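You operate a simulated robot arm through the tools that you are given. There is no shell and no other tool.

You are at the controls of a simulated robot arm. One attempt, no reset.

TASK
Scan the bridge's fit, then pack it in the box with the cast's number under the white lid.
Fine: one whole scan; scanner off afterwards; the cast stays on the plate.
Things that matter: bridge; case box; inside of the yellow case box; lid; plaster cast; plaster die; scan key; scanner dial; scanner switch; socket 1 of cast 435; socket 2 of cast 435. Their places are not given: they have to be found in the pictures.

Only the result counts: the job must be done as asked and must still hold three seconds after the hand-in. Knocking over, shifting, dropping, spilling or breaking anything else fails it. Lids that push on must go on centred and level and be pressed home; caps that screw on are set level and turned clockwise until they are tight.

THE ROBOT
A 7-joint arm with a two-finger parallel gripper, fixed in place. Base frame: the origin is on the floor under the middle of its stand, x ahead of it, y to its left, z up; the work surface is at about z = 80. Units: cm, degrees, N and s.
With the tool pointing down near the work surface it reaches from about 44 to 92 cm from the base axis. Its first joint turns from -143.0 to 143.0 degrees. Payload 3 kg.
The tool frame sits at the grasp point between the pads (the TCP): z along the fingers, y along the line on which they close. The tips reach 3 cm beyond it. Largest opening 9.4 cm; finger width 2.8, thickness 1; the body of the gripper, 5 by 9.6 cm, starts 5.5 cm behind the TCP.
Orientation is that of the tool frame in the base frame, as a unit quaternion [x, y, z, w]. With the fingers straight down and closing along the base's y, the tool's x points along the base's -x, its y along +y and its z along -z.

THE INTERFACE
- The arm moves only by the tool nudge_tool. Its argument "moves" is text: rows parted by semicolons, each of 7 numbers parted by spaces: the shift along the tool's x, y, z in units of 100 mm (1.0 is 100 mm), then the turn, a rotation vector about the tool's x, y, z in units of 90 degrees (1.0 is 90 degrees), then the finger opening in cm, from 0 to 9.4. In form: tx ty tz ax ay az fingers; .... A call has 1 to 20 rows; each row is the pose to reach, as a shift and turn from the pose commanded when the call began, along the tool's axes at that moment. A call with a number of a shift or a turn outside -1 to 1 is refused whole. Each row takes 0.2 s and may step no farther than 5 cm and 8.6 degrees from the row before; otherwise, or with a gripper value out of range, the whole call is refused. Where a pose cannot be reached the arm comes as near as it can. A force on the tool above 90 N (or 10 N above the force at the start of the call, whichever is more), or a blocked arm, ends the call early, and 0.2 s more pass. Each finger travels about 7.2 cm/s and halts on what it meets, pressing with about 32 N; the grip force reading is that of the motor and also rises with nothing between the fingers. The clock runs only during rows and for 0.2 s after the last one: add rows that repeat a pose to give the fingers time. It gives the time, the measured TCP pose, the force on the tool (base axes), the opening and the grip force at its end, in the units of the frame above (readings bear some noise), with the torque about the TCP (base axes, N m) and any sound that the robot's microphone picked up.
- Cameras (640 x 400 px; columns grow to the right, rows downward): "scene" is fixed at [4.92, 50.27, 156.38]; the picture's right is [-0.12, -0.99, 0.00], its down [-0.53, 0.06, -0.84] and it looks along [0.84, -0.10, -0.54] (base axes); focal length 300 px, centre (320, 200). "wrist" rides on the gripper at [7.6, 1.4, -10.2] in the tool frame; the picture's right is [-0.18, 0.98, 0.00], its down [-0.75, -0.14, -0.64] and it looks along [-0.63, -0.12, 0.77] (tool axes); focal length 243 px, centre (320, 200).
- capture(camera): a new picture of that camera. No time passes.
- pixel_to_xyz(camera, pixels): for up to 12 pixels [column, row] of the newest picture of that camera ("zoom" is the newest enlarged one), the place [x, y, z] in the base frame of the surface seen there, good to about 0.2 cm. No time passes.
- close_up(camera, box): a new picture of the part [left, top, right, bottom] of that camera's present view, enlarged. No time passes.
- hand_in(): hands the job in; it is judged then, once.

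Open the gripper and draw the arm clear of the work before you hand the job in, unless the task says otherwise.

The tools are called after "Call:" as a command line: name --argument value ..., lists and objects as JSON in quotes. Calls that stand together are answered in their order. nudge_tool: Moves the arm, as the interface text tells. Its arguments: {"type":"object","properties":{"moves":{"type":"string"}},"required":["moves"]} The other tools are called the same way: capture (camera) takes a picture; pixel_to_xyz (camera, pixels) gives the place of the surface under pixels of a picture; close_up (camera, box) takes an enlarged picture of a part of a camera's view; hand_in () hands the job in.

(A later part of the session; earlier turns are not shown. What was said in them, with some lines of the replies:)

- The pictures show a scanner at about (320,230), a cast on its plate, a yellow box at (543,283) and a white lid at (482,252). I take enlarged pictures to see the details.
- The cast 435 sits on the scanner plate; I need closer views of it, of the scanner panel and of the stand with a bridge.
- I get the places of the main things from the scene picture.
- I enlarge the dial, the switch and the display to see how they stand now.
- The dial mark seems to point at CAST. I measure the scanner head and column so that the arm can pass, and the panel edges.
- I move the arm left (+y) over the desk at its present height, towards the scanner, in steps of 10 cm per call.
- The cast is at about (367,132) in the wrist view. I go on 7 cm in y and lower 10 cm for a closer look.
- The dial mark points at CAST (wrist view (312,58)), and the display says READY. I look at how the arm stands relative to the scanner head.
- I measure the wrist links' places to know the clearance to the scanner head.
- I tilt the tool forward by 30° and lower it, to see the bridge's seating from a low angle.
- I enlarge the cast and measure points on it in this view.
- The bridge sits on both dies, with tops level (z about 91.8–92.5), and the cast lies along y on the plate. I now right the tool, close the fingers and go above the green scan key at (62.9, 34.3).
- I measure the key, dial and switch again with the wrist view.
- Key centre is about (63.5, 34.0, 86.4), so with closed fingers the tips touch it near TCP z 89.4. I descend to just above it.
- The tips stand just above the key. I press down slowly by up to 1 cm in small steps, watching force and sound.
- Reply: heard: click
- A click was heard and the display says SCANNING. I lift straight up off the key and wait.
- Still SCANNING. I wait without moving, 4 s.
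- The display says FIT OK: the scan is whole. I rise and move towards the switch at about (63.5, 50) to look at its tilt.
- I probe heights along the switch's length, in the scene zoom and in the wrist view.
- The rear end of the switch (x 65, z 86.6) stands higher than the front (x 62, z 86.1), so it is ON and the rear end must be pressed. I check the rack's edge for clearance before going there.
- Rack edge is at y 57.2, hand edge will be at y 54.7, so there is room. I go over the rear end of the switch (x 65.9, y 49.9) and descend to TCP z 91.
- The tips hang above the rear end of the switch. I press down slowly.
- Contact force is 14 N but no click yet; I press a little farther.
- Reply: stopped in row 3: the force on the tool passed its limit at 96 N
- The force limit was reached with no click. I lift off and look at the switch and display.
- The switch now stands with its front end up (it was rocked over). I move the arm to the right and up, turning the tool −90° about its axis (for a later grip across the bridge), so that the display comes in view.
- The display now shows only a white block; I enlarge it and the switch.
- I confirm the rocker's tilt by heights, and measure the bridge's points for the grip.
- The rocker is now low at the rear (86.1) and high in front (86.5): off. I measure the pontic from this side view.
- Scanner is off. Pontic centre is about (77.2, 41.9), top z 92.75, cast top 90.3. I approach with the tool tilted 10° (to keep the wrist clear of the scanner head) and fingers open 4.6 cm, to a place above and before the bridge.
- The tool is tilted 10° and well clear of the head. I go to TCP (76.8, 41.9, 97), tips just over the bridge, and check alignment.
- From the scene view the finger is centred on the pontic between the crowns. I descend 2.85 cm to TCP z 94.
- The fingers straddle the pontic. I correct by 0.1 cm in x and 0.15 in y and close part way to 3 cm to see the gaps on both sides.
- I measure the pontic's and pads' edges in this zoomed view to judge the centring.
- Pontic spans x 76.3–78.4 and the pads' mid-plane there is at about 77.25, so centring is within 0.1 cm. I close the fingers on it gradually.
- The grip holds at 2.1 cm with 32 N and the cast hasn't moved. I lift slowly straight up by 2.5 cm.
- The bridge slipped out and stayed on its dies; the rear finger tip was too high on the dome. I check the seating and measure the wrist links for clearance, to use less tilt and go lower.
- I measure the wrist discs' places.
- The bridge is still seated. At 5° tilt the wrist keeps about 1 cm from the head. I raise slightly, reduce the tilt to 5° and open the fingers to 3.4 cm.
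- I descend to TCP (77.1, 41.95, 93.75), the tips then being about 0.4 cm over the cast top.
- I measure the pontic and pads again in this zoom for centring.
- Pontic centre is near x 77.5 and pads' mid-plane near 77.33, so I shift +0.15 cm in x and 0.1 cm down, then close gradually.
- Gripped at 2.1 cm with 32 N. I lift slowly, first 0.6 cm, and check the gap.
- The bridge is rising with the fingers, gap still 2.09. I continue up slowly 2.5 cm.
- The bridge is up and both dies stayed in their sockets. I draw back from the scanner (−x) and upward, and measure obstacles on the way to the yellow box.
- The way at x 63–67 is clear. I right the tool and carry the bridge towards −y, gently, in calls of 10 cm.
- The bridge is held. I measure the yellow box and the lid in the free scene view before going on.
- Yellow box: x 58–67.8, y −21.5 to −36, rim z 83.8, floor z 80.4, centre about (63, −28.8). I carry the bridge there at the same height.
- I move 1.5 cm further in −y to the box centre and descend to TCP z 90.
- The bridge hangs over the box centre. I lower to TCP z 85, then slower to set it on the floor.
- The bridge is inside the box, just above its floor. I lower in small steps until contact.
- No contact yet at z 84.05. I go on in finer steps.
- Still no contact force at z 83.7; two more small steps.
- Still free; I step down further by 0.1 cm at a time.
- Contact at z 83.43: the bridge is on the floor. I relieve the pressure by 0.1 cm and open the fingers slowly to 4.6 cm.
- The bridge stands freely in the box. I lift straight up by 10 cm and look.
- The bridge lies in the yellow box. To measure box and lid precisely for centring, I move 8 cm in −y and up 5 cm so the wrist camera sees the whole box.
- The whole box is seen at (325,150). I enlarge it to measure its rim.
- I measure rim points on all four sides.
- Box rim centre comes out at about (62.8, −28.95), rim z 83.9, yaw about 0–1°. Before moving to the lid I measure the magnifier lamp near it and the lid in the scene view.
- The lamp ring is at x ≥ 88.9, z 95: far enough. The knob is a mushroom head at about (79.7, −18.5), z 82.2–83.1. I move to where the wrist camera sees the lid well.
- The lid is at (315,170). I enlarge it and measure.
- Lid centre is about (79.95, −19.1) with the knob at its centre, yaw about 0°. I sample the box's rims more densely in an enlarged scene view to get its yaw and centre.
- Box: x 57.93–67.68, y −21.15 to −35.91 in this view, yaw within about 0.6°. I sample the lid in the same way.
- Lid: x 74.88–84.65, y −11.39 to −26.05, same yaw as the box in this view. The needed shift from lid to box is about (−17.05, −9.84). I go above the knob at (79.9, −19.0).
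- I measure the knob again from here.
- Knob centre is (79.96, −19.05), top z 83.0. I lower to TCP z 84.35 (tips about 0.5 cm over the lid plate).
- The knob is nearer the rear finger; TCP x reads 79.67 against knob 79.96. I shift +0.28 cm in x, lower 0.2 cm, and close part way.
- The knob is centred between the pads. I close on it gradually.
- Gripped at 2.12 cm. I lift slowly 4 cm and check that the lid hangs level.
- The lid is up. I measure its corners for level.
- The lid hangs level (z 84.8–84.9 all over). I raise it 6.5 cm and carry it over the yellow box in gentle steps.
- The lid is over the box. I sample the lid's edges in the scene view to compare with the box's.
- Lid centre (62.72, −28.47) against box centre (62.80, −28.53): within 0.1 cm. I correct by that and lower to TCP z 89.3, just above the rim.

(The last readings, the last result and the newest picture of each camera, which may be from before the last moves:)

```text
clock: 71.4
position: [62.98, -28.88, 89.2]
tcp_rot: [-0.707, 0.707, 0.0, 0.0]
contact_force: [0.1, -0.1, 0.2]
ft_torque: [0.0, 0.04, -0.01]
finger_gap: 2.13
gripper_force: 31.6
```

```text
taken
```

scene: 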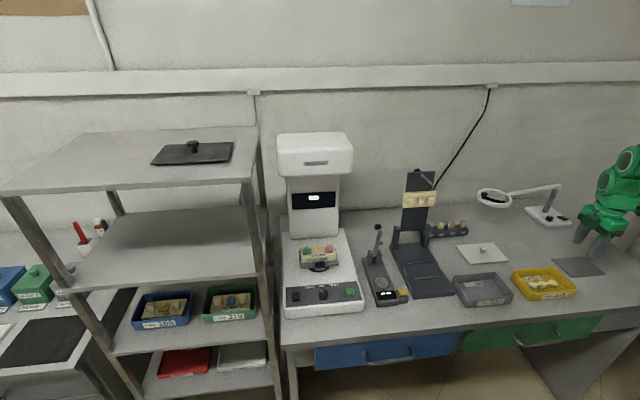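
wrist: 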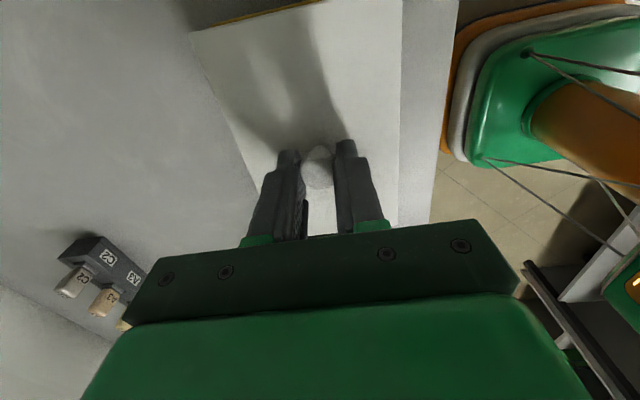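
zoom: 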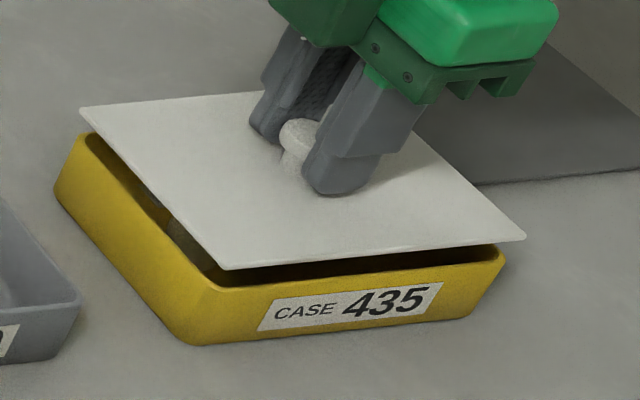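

I sample the lid's edges once more right above the rim.

Call:
close_up --camera "scene" --box '[505, 250, 595, 310]'

Call:
pixel_to_xyz --camera "zoom" --pixels '[[95, 122], [120, 150], [145, 178], [170, 207], [195, 235], [215, 257], [450, 168], [465, 182], [480, 196], [495, 209], [510, 223], [520, 232]]'

Call:
pixel_to_xyz --camera "zoom" --pixels '[[240, 265], [300, 259], [360, 253], [420, 247], [480, 241], [510, 238], [110, 107], [150, 103], [190, 100], [230, 96], [240, 288], [400, 272]]'

```text
6.67 times, centred on (550, 280) of scene
```

zoom: 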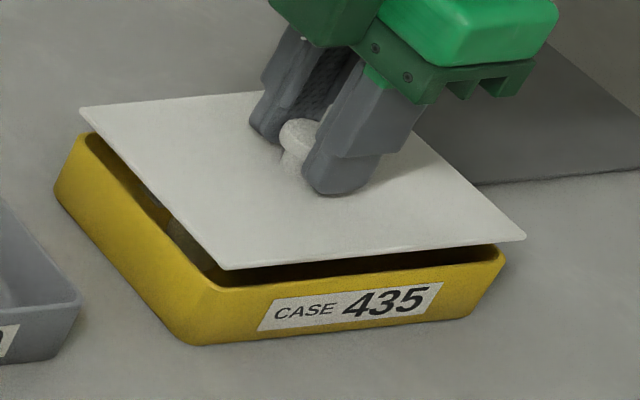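

```text
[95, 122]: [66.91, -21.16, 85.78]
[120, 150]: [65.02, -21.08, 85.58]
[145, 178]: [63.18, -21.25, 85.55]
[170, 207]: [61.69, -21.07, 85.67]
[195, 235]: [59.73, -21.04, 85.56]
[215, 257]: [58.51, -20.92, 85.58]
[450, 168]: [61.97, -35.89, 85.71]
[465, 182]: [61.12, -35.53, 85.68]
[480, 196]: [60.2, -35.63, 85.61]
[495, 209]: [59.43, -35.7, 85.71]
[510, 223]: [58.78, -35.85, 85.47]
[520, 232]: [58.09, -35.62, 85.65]
```

```text
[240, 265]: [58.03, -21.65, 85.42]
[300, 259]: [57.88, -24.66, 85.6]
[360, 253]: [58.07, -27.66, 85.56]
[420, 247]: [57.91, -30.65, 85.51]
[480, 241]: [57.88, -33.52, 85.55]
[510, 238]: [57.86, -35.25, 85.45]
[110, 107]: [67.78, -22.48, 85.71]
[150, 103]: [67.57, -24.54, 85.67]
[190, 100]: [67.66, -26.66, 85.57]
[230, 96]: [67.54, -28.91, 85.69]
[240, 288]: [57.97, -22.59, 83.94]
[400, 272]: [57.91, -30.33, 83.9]
```

Lid centre (62.79, −28.40) against box (62.80, −28.53): I shift −0.1 cm in y and lower slowly towards the rim.

Call:
nudge_tool --moves "0.01 0 0.01 0 0 0 1.2; 0.01 0 0.03 0 0 0 1.2; 0.01 0 0.05 0 0 0 1.2; 0.01 0 0.07 0 0 0 1.2; 0.01 0 0.08 0 0 0 1.2"

Call:
close_up --camera "scene" --box '[505, 250, 595, 310]'

```text
clock: 72.6
position: [62.88, -29.09, 88.61]
tcp_rot: [-0.707, 0.708, -0.001, -0.001]
contact_force: [0.7, 0.4, -0.9]
ft_torque: [-0.01, -0.02, 0.03]
finger_gap: 2.15
gripper_force: 31.9
```

```text
6.67 times, centred on (550, 280) of scene
```

zoom: 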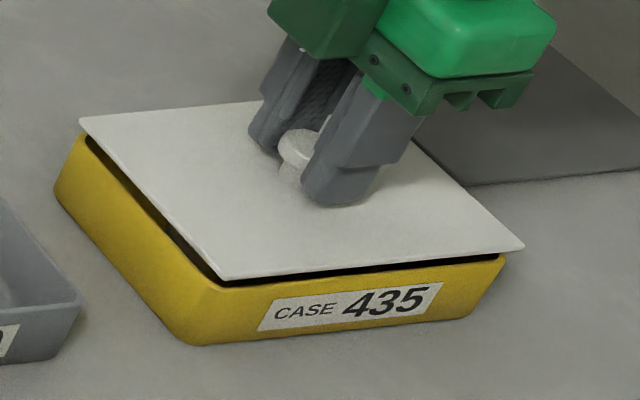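

Still free and well aligned. I lower further in 0.1 cm steps.

Call:
nudge_tool --moves "0 0 0.01 0 0 0 1.2; 0 0 0.02 0 0 0 1.2; 0 0 0.03 0 0 0 1.2; 0 0 0.04 0 0 0 1.2"

Call:
nudge_tool --moves "0 0 0.01 0 0 0 1.2; 0 0 0.02 0 0 0 1.2"

Call:
close_up --camera "scene" --box '[505, 250, 595, 310]'

```text
clock: 73.6
position: [63.04, -28.98, 88.36]
tcp_rot: [-0.707, 0.707, -0.001, 0.001]
contact_force: [-0.3, 0.4, 0.0]
ft_torque: [0.04, -0.02, 0.0]
finger_gap: 2.15
gripper_force: 31.7
```

```text
clock: 74.2
position: [63.12, -28.93, 88.04]
tcp_rot: [-0.706, 0.708, -0.001, -0.001]
contact_force: [-0.4, 0.2, -0.2]
ft_torque: [0.0, -0.04, 0.02]
finger_gap: 2.14
gripper_force: 32.0
```

```text
6.67 times, centred on (550, 280) of scene
```

zoom: 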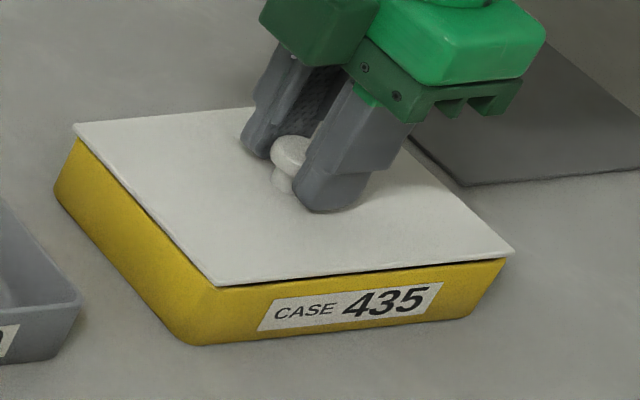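

The lid is about to enter; no force yet at z 88.04. I go on down in 0.05–0.1 cm steps.

Call:
nudge_tool --moves "0 0 0.008 0 0 0 1.2; 0 0 0.016 0 0 0 1.2"

Call:
nudge_tool --moves "0 0 0.008 0 0 0 1.2; 0 0 0.016 0 0 0 1.2"

Call:
close_up --camera "scene" --box '[505, 250, 595, 310]'

```text
clock: 74.8
position: [63.11, -29.01, 87.87]
tcp_rot: [-0.706, 0.708, -0.001, 0.0]
contact_force: [-0.4, -1.2, 5.1]
ft_torque: [0.04, 0.02, -0.02]
finger_gap: 2.15
gripper_force: 32.4
```

```text
clock: 75.4
position: [63.11, -28.93, 87.8]
tcp_rot: [-0.707, 0.707, -0.002, 0.001]
contact_force: [2.4, 1.5, 23.1]
ft_torque: [0.03, -0.09, -0.03]
finger_gap: 2.13
gripper_force: 31.6
```

```text
6.67 times, centred on (550, 280) of scene
```

zoom: 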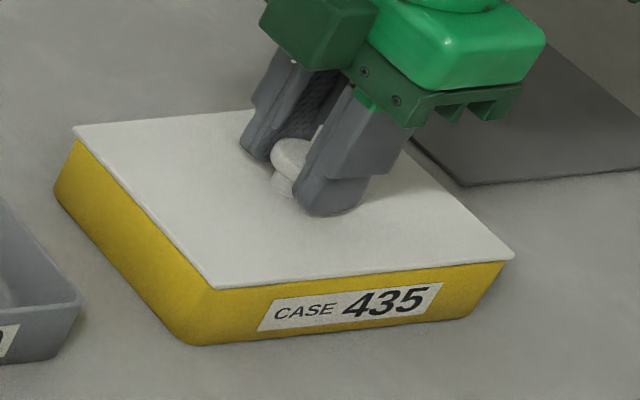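

Force 23 N and the lid looks seated on the rim. I measure its height at several places.

Call:
close_up --camera "scene" --box '[505, 250, 595, 310]'

Call:
pixel_to_xyz --camera "zoom" --pixels '[[95, 138], [150, 135], [220, 130], [140, 190], [220, 280], [300, 270], [400, 260], [490, 252], [470, 225], [430, 190], [250, 230], [360, 240]]'

Call:
pixel_to_xyz --camera "zoom" --pixels '[[90, 145], [120, 180], [150, 213], [180, 247], [205, 276], [455, 198], [475, 217], [495, 237], [240, 287], [320, 280], [400, 272], [480, 263]]'

```text
6.67 times, centred on (550, 280) of scene
```

zoom: 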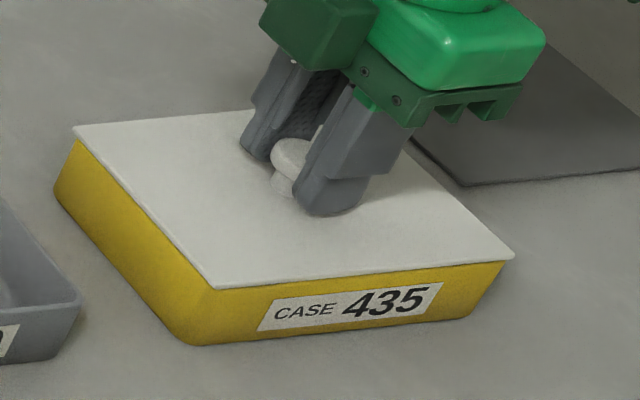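

```text
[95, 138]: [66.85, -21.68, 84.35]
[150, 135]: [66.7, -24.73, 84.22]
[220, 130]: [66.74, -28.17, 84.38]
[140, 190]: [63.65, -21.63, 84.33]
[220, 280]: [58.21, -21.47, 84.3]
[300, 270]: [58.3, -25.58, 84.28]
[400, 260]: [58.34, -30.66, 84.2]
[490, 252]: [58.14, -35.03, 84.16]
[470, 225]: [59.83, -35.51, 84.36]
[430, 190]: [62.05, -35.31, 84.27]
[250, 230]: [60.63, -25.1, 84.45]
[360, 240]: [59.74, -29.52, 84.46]
```

```text
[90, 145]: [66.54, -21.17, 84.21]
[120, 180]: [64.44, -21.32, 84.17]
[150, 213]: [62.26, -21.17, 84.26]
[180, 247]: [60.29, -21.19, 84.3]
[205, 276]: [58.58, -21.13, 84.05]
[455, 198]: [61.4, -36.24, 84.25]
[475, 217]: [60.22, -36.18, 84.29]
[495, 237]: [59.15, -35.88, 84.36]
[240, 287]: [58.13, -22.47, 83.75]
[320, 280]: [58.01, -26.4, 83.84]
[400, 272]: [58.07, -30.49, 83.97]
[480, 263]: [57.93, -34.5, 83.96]
```

The lid is level (z 84.2–84.35). I press a bit more while gripping, then read the force.

Call:
nudge_tool --moves "0 0 0.01 0 0 0 1.2; 0 0 0.02 0 0 0 1.2; 0 0 0.03 0 0 0 1.2"

Call:
close_up --camera "scene" --box '[520, 270, 590, 305]'

```text
clock: 76.2
position: [63.02, -29.04, 87.37]
tcp_rot: [0.707, -0.707, 0.001, 0.0]
contact_force: [4.5, -0.6, 30.9]
ft_torque: [0.01, -0.08, -0.01]
finger_gap: 2.17
gripper_force: 32.3
```

```text
9.14 times, centred on (555, 288) of scene
```

zoom: 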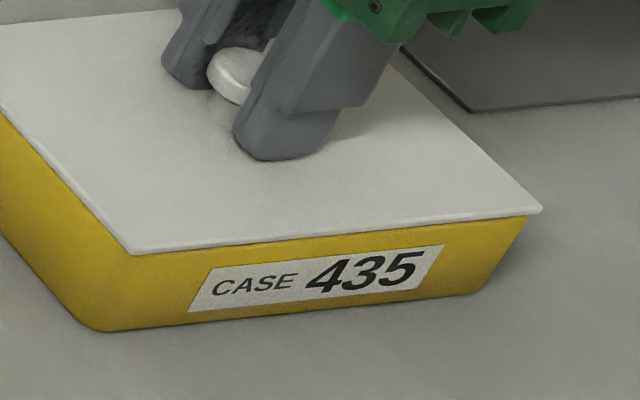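

The fingers slid 0.4 cm down on the knob under 31 N; the lid sits flat. I open the fingers and rise.

Call:
nudge_tool --moves "0 0 0 0 0 0 2.4; 0 0 0 0 0 0 3.0; 0 0 0 0 0 0 3.8; 0 0 0 0 0 0 4.4; 0 0 -0.05 0 0 0 4.4; 0 0 -0.2 0 0 0 4.4; 0 0 -0.5 0 0 0 4.4; 0 0 -0.5 0 0 0 4.4"

Call:
capture --camera "wrist"

Call:
close_up --camera "scene" --box '[500, 240, 600, 310]'

```text
clock: 78.0
position: [62.95, -28.87, 92.32]
tcp_rot: [-0.707, 0.708, 0.0, 0.0]
contact_force: [-0.4, -0.3, -0.4]
ft_torque: [0.0, 0.01, -0.01]
finger_gap: 4.39
gripper_force: 0.1
```

```text
taken
```

wrist: 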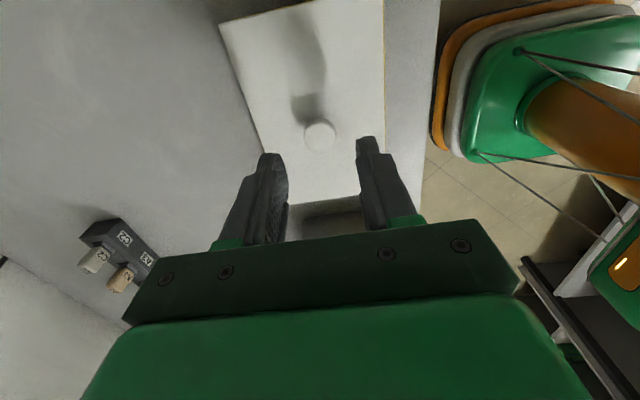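

```text
5.71 times, centred on (550, 275) of scene
```

zoom: 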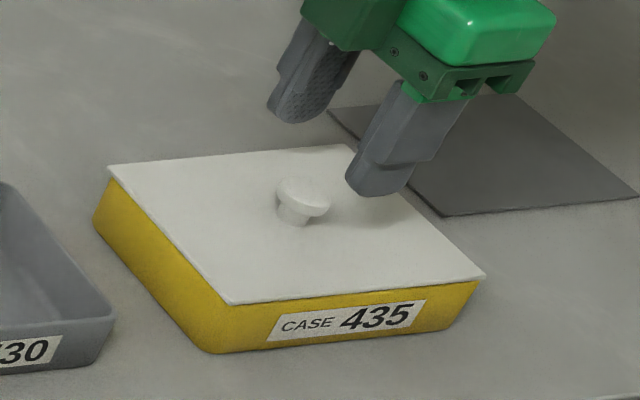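

The lid lies on the box, released. I measure the knob and close the fingers to press it home from the top.

Call:
pixel_to_xyz --camera "wrist" --pixels '[[320, 136], [306, 136], [334, 136], [320, 148], [320, 126], [240, 60], [370, 60], [275, 170], [350, 180], [300, 90]]'

Call:
nudge_tool --moves "0 0 0 0 0 0 3; 0 0 0 0 0 0 1.5; 0 0 0 0 0 0 0; 0 0 0 0 0 0 0; 0 0 0 0 0 0 0"

```text
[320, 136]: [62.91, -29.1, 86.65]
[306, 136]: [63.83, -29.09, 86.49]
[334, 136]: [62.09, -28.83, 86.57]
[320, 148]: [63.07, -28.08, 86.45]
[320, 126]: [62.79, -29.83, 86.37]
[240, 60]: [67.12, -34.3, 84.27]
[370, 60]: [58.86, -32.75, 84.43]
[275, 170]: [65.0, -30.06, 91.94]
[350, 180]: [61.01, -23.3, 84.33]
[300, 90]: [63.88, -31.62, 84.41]
```

```text
clock: 79.2
position: [63.02, -28.94, 92.35]
tcp_rot: [-0.706, 0.708, 0.0, 0.0]
contact_force: [0.3, 0.3, 0.5]
ft_torque: [-0.03, -0.03, -0.01]
finger_gap: 0.02
gripper_force: 32.3
```

Knob centre (62.93, −28.98), top z 86.5; the closed fingers stand right over it. I descend to just above the knob, then press.

Call:
nudge_tool --moves "0.003 0.005 0.12 0 0 0 0; 0.003 0.005 0.22 0 0 0 0; 0.003 0.005 0.26 0 0 0 0; 0.003 0.005 0.28 0 0 0 0; 0.003 0.005 0.29 0 0 0 0"

Call:
nudge_tool --moves "0 0 0.01 0 0 0 0; 0 0 0.02 0 0 0 0"

```text
clock: 80.4
position: [63.12, -29.07, 89.56]
tcp_rot: [-0.706, 0.708, -0.002, 0.001]
contact_force: [1.4, 0.1, 15.4]
ft_torque: [0.12, -0.02, -0.06]
finger_gap: 0.0
gripper_force: 32.3
```

```text
clock: 81.0
position: [63.04, -29.09, 89.45]
tcp_rot: [-0.706, 0.708, -0.004, 0.0]
contact_force: [-7.1, 8.2, 70.4]
ft_torque: [0.62, 0.26, -0.05]
finger_gap: 0.0
gripper_force: 32.3
```

Pressed with 70 N, and it does not yield further. I rise and check the lid's height and seat.

Call:
nudge_tool --moves "0 0 -0.05 0 0 0 0; 0 0 -0.3 0 0 0 0; 0 0 -0.7 0 0 0 0; 0 0 -1 0 0 0 0; 0 0 -1 0 0 0 0"

Call:
capture --camera "scene"

Call:
close_up --camera "scene" --box '[505, 255, 585, 310]'

Call:
pixel_to_xyz --camera "zoom" --pixels '[[80, 120], [200, 105], [330, 95], [450, 150], [540, 230], [400, 255], [250, 272], [180, 220], [300, 200], [420, 200], [130, 160], [300, 130]]'

```text
clock: 82.2
position: [63.14, -29.26, 99.43]
tcp_rot: [-0.706, 0.708, 0.0, 0.0]
contact_force: [-0.3, -1.3, 0.1]
ft_torque: [-0.02, -0.02, 0.0]
finger_gap: 0.0
gripper_force: 32.2
```

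```text
taken
```

scene: 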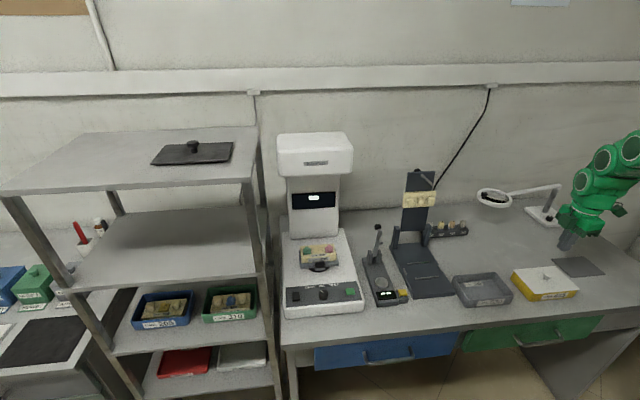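

```text
7.27 times, centred on (545, 282) of scene
```

zoom: 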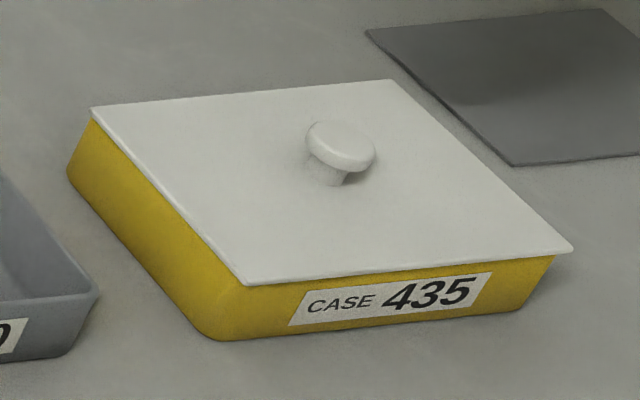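

```text
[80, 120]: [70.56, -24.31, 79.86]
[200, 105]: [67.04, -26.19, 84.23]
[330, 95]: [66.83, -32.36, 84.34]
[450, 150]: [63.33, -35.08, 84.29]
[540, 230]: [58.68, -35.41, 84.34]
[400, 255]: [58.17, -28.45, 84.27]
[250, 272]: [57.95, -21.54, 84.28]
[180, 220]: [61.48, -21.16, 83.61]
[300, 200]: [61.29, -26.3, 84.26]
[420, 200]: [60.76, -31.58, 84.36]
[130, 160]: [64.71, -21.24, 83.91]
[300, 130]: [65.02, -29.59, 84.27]
```

Lid top is level at z 84.3. I enlarge the edges to see if any gap is left.

Call:
close_up --camera "scene" --box '[525, 282, 585, 306]'

Call:
close_up --camera "scene" --box '[508, 266, 545, 302]'

Call:
capture --camera "wrist"

Call:
close_up --camera "scene" --box '[270, 130, 370, 320]'

```text
10.67 times, centred on (555, 294) of scene
```

zoom: 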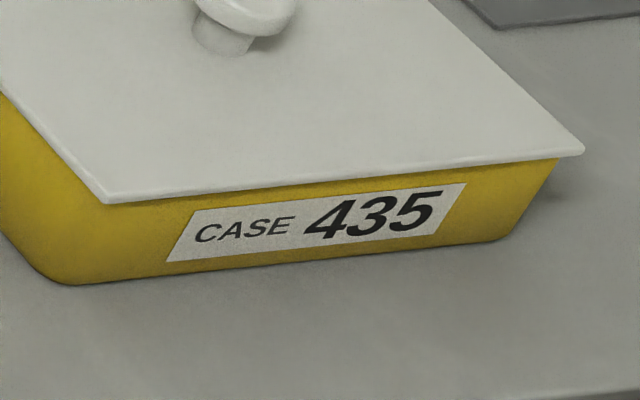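

```text
11.11 times, centred on (526, 284) of scene
```

zoom: 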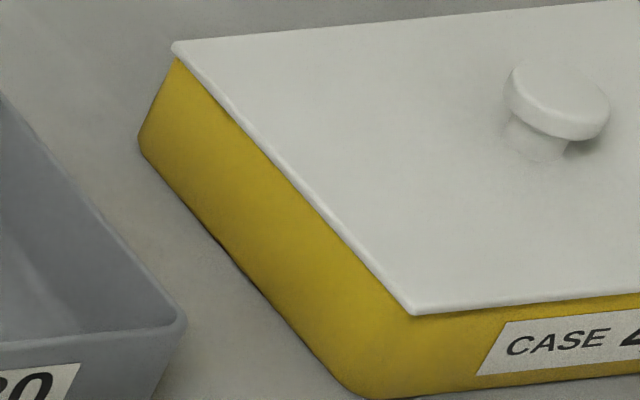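

```text
taken
```

wrist: 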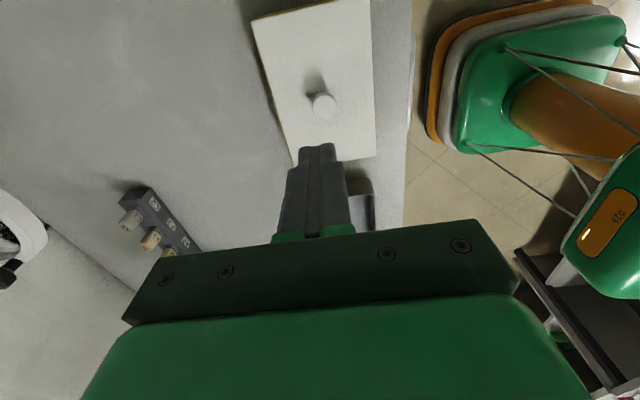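

```text
2.11 times, centred on (320, 225) of scene
```

zoom: 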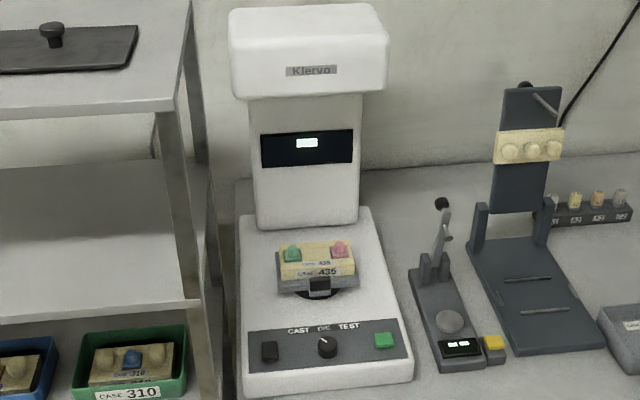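

The lid sits closed on the rim without a gap. I check the cast, dies and scanner a last time.

Call:
close_up --camera "scene" --box '[290, 235, 350, 275]'

Call:
close_up --camera "wrist" --box '[230, 0, 400, 180]'

Call:
pixel_to_xyz --camera "zoom" --pixels '[[120, 90], [200, 60], [300, 30], [345, 60], [350, 200], [355, 330], [250, 320], [180, 250], [140, 150], [230, 225], [290, 365], [340, 345]]'

```text
10.00 times, centred on (320, 255) of scene
```

zoom: 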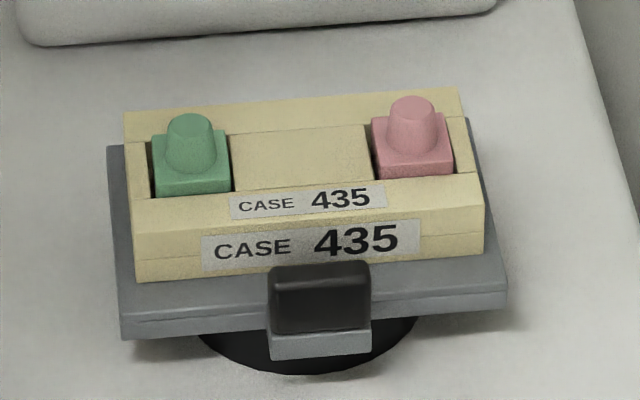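

```text
2.22 times, centred on (315, 90) of wrist
```

zoom: 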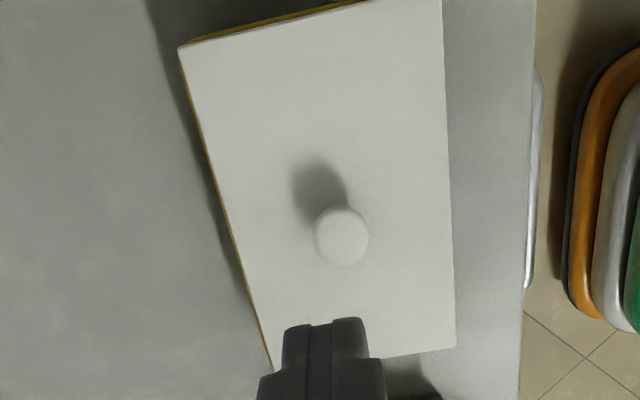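

```text
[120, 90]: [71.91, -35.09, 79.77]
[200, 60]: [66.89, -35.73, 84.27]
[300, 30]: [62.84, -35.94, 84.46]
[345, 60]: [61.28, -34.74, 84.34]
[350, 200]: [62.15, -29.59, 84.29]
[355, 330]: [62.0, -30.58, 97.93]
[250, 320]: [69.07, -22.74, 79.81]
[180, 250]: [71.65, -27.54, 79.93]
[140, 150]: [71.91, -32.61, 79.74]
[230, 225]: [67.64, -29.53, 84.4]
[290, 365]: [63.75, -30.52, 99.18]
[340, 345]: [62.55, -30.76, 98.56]
```

Cast and both dies stand exactly as before on the plate, the switch is over, and the lid is centred and level. I open the gripper and draw the arm up and away.

Call:
nudge_tool --moves "0 0 -0.4 0 0 0 2; 0 0 -0.8 0 0 0 5; 0 0 -1 0 0 0 8; 0 0 -1 0 0 0 9.4; 0 0 -1 0 0 0 9.4"

Call:
nudge_tool --moves "-0.4 0 -0.4 0 0 0 9.4; -0.8 0 -0.8 0 0 0 9.4; -1 0 -1 0 0 0 9.4; -1 0 -1 0 0 0 9.4"

Call:
capture --camera "scene"

Call:
close_up --camera "scene" --box '[440, 220, 620, 320]'

Call:
close_up --camera "scene" --box '[285, 185, 345, 215]'

```text
clock: 83.4
position: [62.82, -29.13, 109.25]
tcp_rot: [-0.706, 0.708, -0.002, -0.001]
contact_force: [0.2, -0.2, -0.4]
ft_torque: [0.0, 0.0, -0.02]
finger_gap: 9.4
gripper_force: 0.0
```

```text
refused: row 1 steps farther than a row can; nothing moved
```

```text
taken
```

scene: 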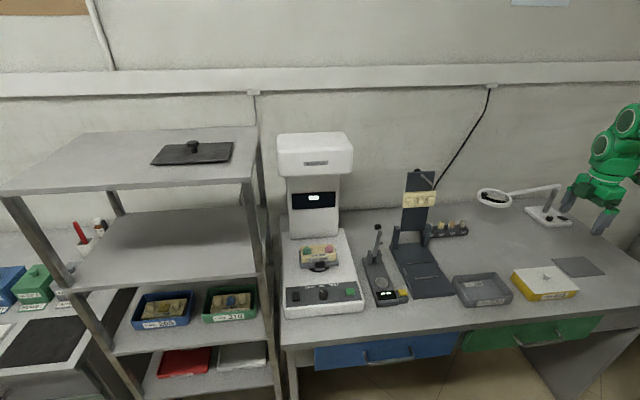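

```text
3.56 times, centred on (530, 270) of scene
```

zoom: 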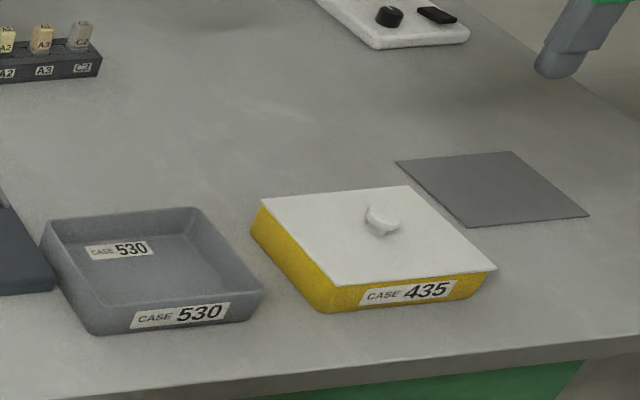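

```text
10.67 times, centred on (315, 200) of scene
```

zoom: 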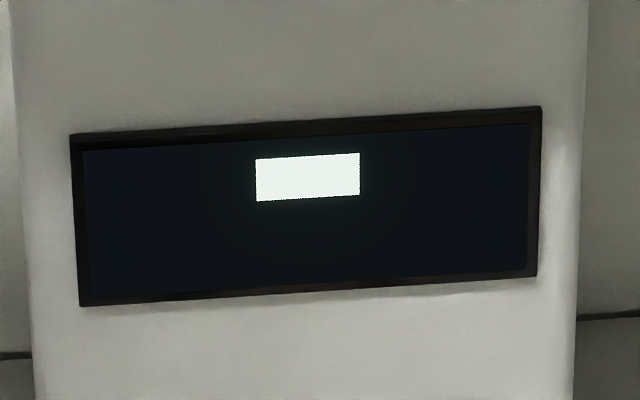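

The gripper is open and clear above (z 109), the closed box stands in its place, and the scanner is switched off with the cast on the plate. I hand in.

Call:
hand_in

```text
The job is handed in.
```

The job is handed in. The bridge was scanned once, and it now lies in the yellow box marked 435, with the white lid on.

- **Scan:** I left the dial on CAST, where it already stood, and pressed the key once. The display went from SCANNING to FIT OK.
- **Scanner off:** I pressed the raised end of the switch and it rocked over. No click was heard, because that press hit the force limit. The display now shows only a small white block, not an empty screen. I took that as off because of how the switch sits.
- **Bridge:** The first grip slipped and the bridge stayed on its dies. The second grip held, and I set it down on the floor of the box.
- **Cast:** It looks unmoved on the plate, with both dies still in their sockets.
- **Lid:** It measured level and centred to about 0.1 cm. I pressed it on the knob with about 70 N; it gave no further, and no gap shows at the edges I could see.

The arm ended with the gripper open, about 25 cm above the lid.
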